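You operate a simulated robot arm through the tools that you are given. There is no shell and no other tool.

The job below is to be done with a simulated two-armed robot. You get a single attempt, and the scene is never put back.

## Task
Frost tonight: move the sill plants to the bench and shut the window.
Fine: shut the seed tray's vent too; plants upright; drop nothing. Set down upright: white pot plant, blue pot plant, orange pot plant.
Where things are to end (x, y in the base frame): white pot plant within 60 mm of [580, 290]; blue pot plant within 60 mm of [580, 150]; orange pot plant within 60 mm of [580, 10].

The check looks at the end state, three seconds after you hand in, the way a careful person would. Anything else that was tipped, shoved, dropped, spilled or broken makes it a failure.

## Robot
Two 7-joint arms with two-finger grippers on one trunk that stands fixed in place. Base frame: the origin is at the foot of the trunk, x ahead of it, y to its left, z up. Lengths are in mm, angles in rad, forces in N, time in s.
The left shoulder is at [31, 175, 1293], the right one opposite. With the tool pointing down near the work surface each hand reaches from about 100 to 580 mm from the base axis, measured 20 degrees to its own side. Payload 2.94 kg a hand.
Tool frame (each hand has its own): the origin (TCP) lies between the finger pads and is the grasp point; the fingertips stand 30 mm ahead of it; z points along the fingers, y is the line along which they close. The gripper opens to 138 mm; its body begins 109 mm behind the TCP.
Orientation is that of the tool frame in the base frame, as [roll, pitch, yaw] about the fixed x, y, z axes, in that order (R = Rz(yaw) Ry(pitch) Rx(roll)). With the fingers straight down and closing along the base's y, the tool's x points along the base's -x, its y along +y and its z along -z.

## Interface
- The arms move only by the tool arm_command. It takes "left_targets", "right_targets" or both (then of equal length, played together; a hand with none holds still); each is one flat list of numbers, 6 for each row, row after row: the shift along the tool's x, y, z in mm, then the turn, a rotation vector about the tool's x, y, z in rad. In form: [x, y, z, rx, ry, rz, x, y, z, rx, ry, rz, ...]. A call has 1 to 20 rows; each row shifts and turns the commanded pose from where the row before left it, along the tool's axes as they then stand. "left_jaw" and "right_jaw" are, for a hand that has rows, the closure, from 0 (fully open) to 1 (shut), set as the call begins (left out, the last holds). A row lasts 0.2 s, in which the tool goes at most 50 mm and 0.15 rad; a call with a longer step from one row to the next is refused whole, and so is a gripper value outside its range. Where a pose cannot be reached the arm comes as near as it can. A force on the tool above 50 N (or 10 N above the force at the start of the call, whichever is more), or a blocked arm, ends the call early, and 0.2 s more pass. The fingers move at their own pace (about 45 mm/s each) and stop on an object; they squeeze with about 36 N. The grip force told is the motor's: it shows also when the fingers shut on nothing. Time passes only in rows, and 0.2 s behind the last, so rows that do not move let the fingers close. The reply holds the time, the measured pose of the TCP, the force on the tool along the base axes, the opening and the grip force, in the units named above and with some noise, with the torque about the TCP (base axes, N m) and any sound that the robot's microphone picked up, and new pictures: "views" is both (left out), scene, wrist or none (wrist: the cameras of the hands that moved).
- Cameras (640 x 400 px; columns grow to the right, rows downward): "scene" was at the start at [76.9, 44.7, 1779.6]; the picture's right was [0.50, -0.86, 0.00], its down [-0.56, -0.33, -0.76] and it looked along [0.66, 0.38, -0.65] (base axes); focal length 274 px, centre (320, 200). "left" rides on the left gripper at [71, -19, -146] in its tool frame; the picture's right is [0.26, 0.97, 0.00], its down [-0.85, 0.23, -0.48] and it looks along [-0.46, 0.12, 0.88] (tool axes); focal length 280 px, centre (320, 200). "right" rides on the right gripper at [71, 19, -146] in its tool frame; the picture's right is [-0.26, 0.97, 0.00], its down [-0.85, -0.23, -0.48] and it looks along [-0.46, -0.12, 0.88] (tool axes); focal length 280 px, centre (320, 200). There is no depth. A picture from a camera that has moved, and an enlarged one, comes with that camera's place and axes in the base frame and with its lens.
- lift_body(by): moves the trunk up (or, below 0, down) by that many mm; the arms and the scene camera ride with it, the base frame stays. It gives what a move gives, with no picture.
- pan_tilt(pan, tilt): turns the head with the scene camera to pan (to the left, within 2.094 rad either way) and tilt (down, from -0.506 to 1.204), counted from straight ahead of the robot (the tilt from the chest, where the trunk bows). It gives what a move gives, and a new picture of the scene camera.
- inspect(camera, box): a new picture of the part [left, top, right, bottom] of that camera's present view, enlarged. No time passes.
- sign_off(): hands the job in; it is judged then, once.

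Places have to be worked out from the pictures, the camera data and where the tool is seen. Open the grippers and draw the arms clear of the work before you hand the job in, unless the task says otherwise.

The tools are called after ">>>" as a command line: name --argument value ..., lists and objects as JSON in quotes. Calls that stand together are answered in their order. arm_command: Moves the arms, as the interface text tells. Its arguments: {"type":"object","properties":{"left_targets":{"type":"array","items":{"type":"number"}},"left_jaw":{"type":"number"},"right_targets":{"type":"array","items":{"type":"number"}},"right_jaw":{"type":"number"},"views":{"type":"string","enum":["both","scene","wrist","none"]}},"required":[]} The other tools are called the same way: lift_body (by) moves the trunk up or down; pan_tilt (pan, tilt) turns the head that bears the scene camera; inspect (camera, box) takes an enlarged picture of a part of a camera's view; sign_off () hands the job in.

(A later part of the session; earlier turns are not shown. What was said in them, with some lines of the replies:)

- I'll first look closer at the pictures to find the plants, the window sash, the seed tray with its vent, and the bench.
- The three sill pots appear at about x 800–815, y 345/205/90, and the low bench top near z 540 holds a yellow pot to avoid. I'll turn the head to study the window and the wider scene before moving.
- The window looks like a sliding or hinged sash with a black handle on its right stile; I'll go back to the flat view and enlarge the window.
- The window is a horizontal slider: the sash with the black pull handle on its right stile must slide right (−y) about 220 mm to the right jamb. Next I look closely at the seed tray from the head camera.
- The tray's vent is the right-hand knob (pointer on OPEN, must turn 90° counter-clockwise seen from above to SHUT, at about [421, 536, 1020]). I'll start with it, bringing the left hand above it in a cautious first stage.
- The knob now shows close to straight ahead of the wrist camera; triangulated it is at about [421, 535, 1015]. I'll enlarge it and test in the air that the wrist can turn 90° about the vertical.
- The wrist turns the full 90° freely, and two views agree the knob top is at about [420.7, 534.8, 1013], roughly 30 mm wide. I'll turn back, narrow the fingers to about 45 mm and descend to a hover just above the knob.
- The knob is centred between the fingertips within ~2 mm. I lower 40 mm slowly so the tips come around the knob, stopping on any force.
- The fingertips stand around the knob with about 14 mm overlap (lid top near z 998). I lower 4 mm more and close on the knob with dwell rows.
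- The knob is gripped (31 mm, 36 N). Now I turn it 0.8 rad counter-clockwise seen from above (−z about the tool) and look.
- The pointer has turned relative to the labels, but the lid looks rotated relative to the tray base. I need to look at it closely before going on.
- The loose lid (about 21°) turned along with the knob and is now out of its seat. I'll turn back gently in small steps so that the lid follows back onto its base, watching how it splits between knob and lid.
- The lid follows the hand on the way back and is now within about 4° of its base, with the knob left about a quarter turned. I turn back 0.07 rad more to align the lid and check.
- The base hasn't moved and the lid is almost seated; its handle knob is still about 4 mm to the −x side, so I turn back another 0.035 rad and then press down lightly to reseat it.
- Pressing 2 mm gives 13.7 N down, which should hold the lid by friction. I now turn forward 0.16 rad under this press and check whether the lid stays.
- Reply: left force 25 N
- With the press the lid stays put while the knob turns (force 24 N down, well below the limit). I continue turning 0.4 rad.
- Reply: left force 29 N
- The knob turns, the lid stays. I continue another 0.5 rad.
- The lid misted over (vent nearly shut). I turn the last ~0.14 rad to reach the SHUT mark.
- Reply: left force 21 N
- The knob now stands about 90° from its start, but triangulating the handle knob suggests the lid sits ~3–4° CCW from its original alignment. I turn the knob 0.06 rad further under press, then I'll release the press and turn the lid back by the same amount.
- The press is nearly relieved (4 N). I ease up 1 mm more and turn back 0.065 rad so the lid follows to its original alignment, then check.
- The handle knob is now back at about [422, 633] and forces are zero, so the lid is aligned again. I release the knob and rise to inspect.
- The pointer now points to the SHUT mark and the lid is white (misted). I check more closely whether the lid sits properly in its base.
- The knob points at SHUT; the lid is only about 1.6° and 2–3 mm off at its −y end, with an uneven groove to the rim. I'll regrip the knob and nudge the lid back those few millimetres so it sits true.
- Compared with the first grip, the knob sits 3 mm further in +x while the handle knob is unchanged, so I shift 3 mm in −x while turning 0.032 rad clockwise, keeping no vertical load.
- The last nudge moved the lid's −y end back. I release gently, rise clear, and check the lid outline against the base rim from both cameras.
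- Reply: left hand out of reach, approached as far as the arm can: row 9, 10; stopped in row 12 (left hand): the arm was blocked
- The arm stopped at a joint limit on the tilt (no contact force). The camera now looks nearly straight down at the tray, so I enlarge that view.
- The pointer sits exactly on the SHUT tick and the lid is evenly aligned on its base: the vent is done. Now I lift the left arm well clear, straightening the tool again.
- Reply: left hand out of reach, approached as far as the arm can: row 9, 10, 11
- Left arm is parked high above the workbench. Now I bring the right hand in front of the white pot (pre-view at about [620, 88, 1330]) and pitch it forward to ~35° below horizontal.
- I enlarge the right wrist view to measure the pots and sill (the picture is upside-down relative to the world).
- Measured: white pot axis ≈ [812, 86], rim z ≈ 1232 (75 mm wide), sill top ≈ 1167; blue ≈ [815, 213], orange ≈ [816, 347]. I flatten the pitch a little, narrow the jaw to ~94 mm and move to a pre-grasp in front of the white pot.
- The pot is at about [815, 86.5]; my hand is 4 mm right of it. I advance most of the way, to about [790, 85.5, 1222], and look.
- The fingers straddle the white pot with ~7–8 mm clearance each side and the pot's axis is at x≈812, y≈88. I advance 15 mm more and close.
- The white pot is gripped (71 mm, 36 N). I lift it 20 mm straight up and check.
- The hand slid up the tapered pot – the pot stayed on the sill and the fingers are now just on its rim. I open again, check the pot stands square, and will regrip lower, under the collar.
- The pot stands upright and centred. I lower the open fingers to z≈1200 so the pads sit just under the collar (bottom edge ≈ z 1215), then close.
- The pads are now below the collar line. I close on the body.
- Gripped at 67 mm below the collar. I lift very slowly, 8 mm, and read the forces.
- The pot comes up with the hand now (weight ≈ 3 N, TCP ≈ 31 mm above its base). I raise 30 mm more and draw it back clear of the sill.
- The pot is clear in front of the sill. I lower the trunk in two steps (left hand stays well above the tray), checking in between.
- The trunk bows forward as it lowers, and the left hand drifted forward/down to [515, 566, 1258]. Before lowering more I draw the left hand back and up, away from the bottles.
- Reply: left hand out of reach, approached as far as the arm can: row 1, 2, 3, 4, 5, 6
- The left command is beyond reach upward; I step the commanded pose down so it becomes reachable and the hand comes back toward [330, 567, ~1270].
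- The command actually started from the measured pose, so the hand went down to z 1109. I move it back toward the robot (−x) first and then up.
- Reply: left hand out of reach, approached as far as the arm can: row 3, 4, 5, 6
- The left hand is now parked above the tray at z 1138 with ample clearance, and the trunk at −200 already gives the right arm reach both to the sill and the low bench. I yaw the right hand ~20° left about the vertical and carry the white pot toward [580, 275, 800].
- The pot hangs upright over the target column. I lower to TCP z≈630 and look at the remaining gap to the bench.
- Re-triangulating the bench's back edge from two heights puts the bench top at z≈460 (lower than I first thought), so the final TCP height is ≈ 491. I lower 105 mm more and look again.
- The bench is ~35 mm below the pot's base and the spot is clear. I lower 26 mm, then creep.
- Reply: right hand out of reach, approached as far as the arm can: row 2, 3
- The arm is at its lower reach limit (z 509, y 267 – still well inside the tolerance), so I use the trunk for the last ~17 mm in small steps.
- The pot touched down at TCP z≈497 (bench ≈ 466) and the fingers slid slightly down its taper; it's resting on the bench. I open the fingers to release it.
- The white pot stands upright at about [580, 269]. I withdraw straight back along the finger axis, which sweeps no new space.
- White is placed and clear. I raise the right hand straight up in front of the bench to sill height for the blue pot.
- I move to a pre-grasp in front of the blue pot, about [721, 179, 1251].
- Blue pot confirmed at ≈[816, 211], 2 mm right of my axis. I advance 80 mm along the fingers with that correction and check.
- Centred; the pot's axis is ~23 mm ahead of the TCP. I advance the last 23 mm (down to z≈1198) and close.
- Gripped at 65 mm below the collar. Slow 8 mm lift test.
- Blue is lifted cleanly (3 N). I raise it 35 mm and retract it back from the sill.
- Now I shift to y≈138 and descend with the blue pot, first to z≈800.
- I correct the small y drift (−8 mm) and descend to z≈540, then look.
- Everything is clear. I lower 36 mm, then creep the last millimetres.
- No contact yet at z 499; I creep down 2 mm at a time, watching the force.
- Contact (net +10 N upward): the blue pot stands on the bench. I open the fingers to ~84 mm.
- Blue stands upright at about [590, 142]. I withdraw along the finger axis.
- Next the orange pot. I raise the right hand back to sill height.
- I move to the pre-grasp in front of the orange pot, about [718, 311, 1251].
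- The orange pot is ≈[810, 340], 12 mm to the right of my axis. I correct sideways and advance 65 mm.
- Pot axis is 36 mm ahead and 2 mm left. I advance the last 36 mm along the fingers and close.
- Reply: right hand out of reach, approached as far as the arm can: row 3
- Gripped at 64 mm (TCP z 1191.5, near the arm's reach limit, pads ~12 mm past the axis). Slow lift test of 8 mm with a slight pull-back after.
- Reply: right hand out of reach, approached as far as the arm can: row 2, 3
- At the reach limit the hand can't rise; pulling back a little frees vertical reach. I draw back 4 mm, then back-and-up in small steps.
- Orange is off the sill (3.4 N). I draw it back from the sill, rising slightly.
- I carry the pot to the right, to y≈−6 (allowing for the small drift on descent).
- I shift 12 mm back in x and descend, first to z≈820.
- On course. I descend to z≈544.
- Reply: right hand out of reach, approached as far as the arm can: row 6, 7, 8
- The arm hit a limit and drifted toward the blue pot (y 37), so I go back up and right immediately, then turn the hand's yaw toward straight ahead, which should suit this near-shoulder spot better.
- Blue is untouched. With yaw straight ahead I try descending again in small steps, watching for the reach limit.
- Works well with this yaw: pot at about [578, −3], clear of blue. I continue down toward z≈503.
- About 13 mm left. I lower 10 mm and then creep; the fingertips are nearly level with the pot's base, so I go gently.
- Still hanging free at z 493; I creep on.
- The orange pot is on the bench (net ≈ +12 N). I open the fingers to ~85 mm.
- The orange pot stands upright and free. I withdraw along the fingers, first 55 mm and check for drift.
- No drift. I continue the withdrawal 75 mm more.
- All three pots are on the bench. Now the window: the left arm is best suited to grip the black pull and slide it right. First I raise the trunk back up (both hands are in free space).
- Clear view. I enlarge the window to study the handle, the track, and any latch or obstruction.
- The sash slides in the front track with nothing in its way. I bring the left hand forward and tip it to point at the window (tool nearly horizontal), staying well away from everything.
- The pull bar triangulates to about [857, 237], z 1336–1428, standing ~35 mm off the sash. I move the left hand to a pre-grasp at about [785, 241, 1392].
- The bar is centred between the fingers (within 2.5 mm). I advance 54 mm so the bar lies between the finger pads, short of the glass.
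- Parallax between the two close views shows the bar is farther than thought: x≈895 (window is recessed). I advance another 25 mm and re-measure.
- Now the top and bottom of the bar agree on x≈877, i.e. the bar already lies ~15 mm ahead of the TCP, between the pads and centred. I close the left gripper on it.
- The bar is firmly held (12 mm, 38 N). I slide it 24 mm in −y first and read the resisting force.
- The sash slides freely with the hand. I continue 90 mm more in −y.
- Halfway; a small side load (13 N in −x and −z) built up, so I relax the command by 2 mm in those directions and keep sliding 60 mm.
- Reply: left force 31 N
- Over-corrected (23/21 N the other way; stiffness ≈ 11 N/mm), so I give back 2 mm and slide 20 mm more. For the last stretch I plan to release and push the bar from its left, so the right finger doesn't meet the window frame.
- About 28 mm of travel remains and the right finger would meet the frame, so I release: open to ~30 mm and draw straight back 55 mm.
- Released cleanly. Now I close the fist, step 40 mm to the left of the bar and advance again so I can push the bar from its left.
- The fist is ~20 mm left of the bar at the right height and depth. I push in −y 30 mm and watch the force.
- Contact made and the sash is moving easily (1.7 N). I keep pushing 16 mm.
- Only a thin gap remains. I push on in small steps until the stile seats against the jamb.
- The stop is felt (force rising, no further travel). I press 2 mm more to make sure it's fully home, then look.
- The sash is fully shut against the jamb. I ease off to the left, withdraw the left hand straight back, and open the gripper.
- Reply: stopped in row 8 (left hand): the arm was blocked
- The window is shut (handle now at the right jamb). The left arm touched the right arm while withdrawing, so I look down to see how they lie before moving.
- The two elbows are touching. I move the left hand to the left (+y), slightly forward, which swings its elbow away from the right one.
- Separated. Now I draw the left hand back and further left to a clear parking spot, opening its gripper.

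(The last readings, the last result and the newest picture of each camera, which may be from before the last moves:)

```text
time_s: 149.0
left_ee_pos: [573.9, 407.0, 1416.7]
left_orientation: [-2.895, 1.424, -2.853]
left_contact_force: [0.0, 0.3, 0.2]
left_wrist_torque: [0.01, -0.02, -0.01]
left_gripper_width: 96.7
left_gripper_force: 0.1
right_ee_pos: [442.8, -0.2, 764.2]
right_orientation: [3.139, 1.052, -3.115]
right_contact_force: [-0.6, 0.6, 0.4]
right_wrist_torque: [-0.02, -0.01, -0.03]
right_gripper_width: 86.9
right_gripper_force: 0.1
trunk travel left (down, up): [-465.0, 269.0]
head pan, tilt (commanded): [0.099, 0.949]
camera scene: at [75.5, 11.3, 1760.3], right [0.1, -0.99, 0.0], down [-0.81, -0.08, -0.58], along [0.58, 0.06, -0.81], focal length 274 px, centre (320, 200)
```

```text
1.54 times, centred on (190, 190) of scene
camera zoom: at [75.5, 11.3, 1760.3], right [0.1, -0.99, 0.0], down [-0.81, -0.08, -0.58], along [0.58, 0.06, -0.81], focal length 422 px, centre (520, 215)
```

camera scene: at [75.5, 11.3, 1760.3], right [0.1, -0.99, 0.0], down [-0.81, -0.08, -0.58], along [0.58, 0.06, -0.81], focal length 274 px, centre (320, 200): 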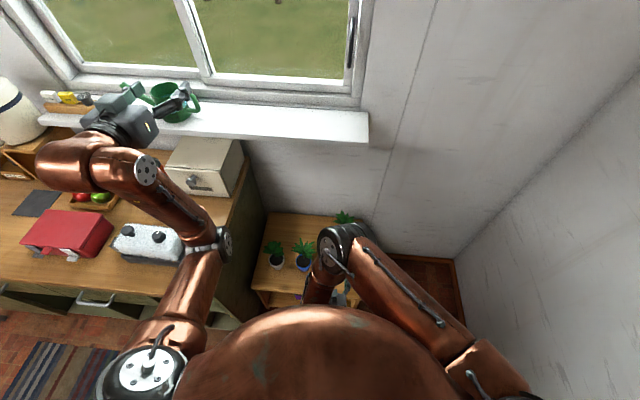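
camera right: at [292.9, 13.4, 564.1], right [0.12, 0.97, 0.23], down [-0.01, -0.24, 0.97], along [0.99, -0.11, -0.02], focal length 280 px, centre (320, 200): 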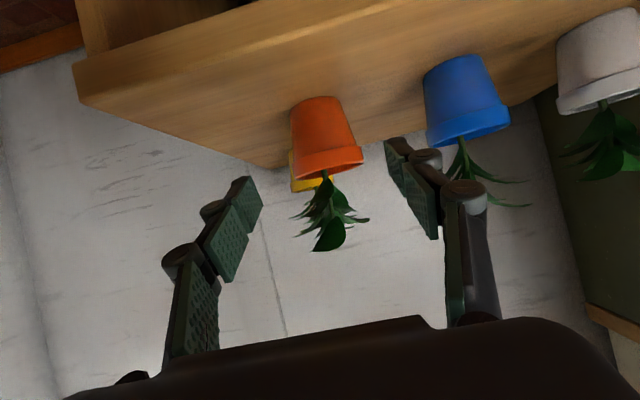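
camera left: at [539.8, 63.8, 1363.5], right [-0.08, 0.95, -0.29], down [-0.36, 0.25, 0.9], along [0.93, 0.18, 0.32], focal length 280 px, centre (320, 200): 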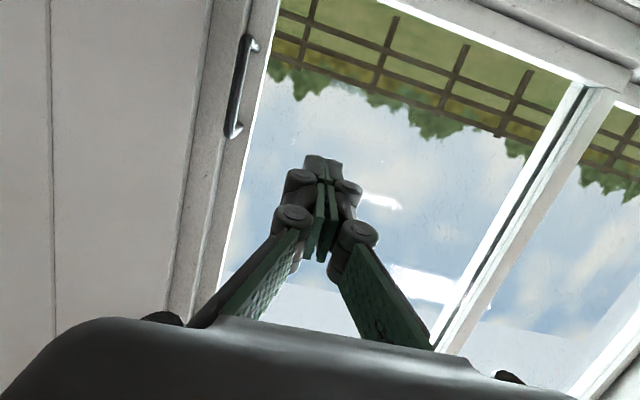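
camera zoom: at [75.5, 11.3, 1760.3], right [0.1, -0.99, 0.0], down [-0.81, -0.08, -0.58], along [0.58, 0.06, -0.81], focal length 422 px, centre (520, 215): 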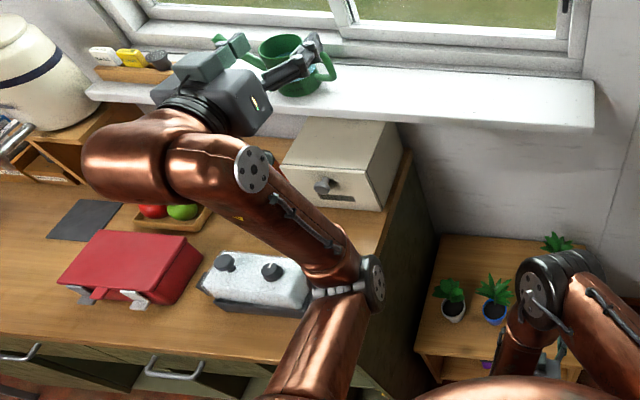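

Left arm is parked clear. Now I raise the right hand and move it further right, away from the bench and the plants.

>>> arm_command --right_targets '[-21.7, -12, -12.4, 0, 0, 0, -21.7, -12, -12.4, 0, 0, 0, -21.7, -12, -12.4, 0, 0, 0, -21.7, -12, -12.4, 0, 0, 0, -21.7, -12, -12.4, 0, 0, 0, -21.7, -12, -12.4, 0, 0, 0, -21.7, -12, -12.4, 0, 0, 0, -21.7, -12, -12.4, 0, 0, 0, -21.7, -12, -12.4, 0, 0, 0, -21.7, -12, -12.4, 0, 0, 0, -21.7, -12, -12.4, 0, 0, 0, -21.7, -12, -12.4, 0, 0, 0]' --right_jaw 0.2 --views "scene"

>>> inspect --camera "scene" --box '[230, 180, 430, 330]'

```text
time_s: 151.6
left_ee_pos: [575.0, 406.2, 1415.5]
left_orientation: [-2.901, 1.424, -2.861]
left_contact_force: [0.5, -1.2, -0.6]
left_wrist_torque: [0.01, 0.0, 0.0]
left_gripper_width: 96.5
left_gripper_force: 0.2
right_ee_pos: [445.9, -134.4, 1038.4]
right_orientation: [3.136, 1.052, -3.119]
right_contact_force: [0.0, 0.5, 0.1]
right_wrist_torque: [0.02, -0.03, -0.02]
right_gripper_width: 110.5
right_gripper_force: 0.0
right hand out of reach, approached as far as the arm can: row 12
trunk travel left (down, up): [-465.0, 269.0]
head pan, tilt (commanded): [0.099, 0.949]
camera scene: at [77.2, 9.3, 1760.2], right [0.1, -0.99, 0.0], down [-0.81, -0.08, -0.58], along [0.58, 0.06, -0.81], focal length 274 px, centre (320, 200)
```

scene: 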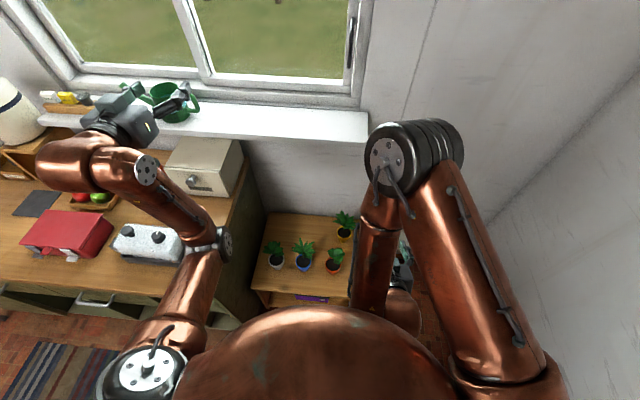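

```text
2.67 times, centred on (330, 255) of scene
camera zoom: at [77.2, 9.3, 1760.2], right [0.1, -0.99, 0.0], down [-0.81, -0.08, -0.58], along [0.58, 0.06, -0.81], focal length 731 px, centre (293, 53)
```

zoom: 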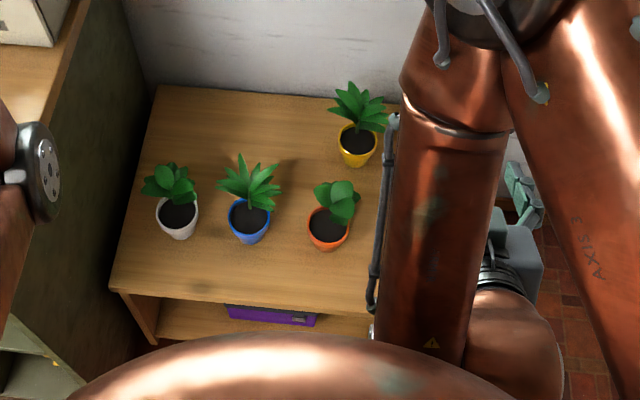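

All plants stand upright: white ≈[583, 266], blue ≈[588, 137], orange ≈[583, −3], yellow untouched. I check the tray, the workbench and the window once more.

>>> pan_tilt --pan 0.75 --tilt 0.8

>>> inspect --camera "scene" --box '[200, 100, 420, 300]'

>>> pan_tilt --pan 0.35 --tilt 0.4

>>> inspect --camera "scene" --box '[130, 0, 490, 300]'

```text
time_s: 152.6
left_ee_pos: [574.8, 405.2, 1416.4]
left_orientation: [-2.901, 1.425, -2.862]
left_contact_force: [-0.8, 1.0, 0.2]
left_wrist_torque: [0.04, -0.01, -0.02]
left_gripper_width: 96.6
left_gripper_force: 0.0
right_ee_pos: [444.1, -133.5, 1037.7]
right_orientation: [3.139, 1.052, -3.12]
right_contact_force: [-0.8, -0.5, -0.4]
right_wrist_torque: [-0.01, 0.01, -0.05]
right_gripper_width: 110.7
right_gripper_force: 0.1
trunk travel left (down, up): [-465.0, 269.0]
head pan, tilt (commanded): [0.75, 0.799]
camera scene: at [62.8, 57.0, 1771.8], right [0.68, -0.73, 0.0], down [-0.52, -0.49, -0.7], along [0.51, 0.48, -0.72], focal length 274 px, centre (320, 200)
```

scene: 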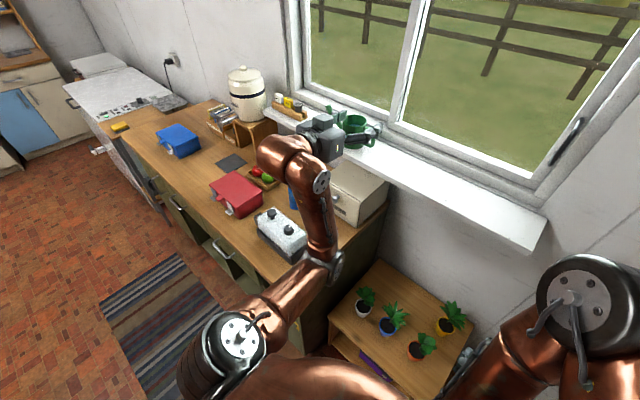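

```text
2.00 times, centred on (310, 200) of scene
camera zoom: at [62.8, 57.0, 1771.8], right [0.68, -0.73, 0.0], down [-0.52, -0.49, -0.7], along [0.51, 0.48, -0.72], focal length 548 px, centre (340, 200)
```

zoom: 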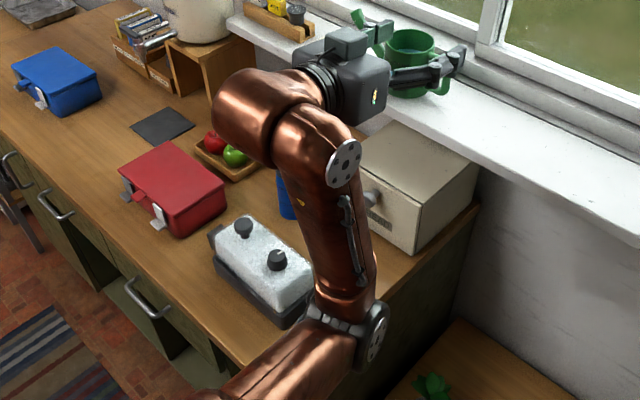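

```text
time_s: 153.5
left_ee_pos: [573.9, 405.4, 1417.5]
left_orientation: [-2.898, 1.424, -2.86]
left_contact_force: [0.0, 0.9, -0.3]
left_wrist_torque: [0.01, 0.01, 0.02]
left_gripper_width: 96.7
left_gripper_force: 0.0
right_ee_pos: [444.6, -134.3, 1037.9]
right_orientation: [3.138, 1.052, -3.119]
right_contact_force: [0.4, 0.1, -0.3]
right_wrist_torque: [0.04, -0.02, 0.01]
right_gripper_width: 110.4
right_gripper_force: 0.1
trunk travel left (down, up): [-465.0, 269.0]
head pan, tilt (commanded): [0.351, 0.4]
camera scene: at [90.7, 34.2, 1806.8], right [0.34, -0.94, 0.0], down [-0.37, -0.13, -0.92], along [0.86, 0.32, -0.39], focal length 274 px, centre (320, 200)
```

scene: 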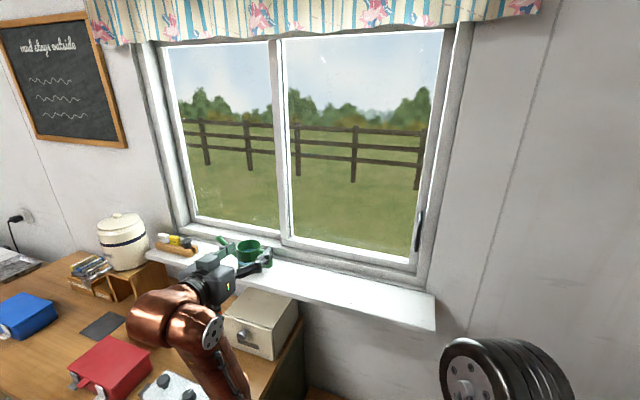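

```text
1.33 times, centred on (310, 150) of scene
camera zoom: at [90.7, 34.2, 1806.8], right [0.34, -0.94, 0.0], down [-0.37, -0.13, -0.92], along [0.86, 0.32, -0.39], focal length 365 px, centre (333, 267)
```

zoom: 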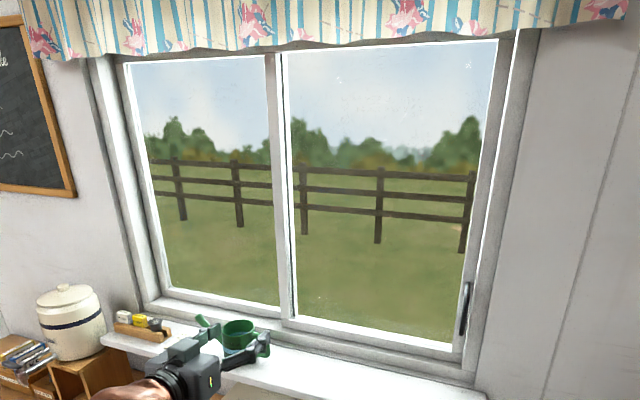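

The window is fully shut and nothing on the sill was disturbed. One last close look at the tray from the same viewpoint as at the start.

>>> pan_tilt --pan 0.949 --tilt 0.901

>>> inspect --camera "scene" --box '[240, 130, 400, 240]'

```text
time_s: 154.5
left_ee_pos: [573.8, 404.4, 1418.4]
left_orientation: [-2.899, 1.423, -2.858]
left_contact_force: [0.5, -0.7, 0.3]
left_wrist_torque: [0.03, 0.0, 0.02]
left_gripper_width: 96.4
left_gripper_force: 0.2
right_ee_pos: [445.1, -133.4, 1038.8]
right_orientation: [3.139, 1.052, -3.118]
right_contact_force: [-0.4, 0.2, 0.1]
right_wrist_torque: [-0.03, 0.04, 0.01]
right_gripper_width: 110.4
right_gripper_force: 0.0
trunk travel left (down, up): [-465.0, 269.0]
head pan, tilt (commanded): [0.949, 0.901]
camera scene: at [47.7, 63.7, 1763.9], right [0.81, -0.58, 0.0], down [-0.46, -0.64, -0.62], along [0.36, 0.51, -0.78], focal length 274 px, centre (320, 200)
```

scene: 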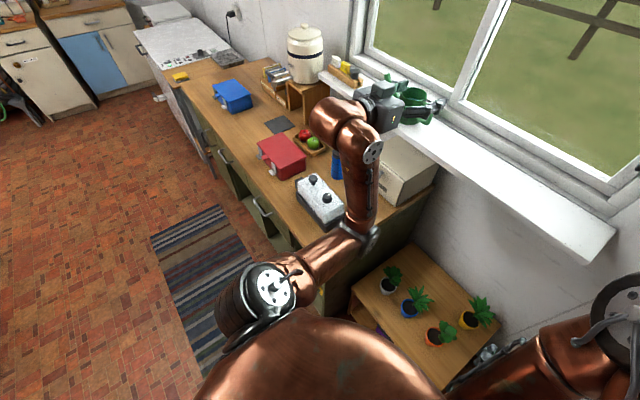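

```text
3.64 times, centred on (320, 185) of scene
camera zoom: at [47.7, 63.7, 1763.9], right [0.81, -0.58, 0.0], down [-0.46, -0.64, -0.62], along [0.36, 0.51, -0.78], focal length 997 px, centre (320, 254)
```

zoom: 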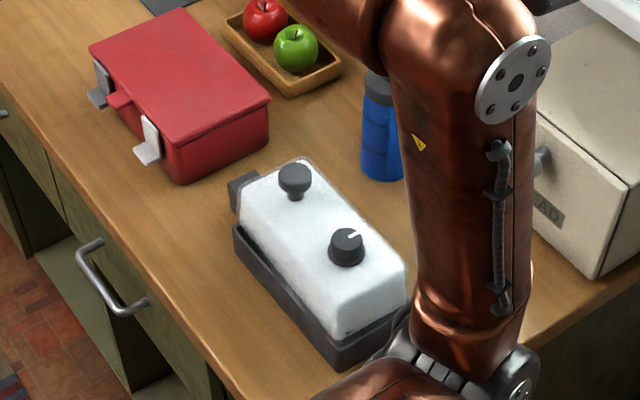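

Everything checks out: vent pointer on SHUT with the lid seated, window shut, three plants upright on the bench within tolerance, both grippers open and arms clear. I hand the job in.

>>> sign_off

```text
The job is handed in.
```

The job is handed in: the three plants are upright on the bench, the window is shut, and the seed tray's vent is turned to SHUT.

| Plant | Ended at (x, y), from the pictures | Off target |
|---|---|---|
| White pot | [583, 266] | 24 mm |
| Blue pot | [588, 137] | 15 mm |
| Orange pot | [583, −3] | 13 mm |

- **Window:** I slid the sash right until it stopped against the frame. It no longer moved under about 17 N, and the pictures show no gap.
- **Seed tray:** Turning the vent knob first swung the tray's loose lid about 20° off its base. I turned the lid back, finished the turn while pressing down, and nudged the lid straight. In the last pictures the lid sits square on the base, to within about 1° and a few millimetres. The base did not move.
- **Orange pot:** I dragged it a few millimetres along the sill before it came clear, because the arm was at the end of its reach.
- **Arms:** The two elbows touched briefly while I was drawing the left arm back from the window. I separated them, and the plants and the objects I could see on the sill and workbench were undisturbed afterwards.

I dropped nothing. Both grippers are open, and both arms are clear of the plants, window and tray.
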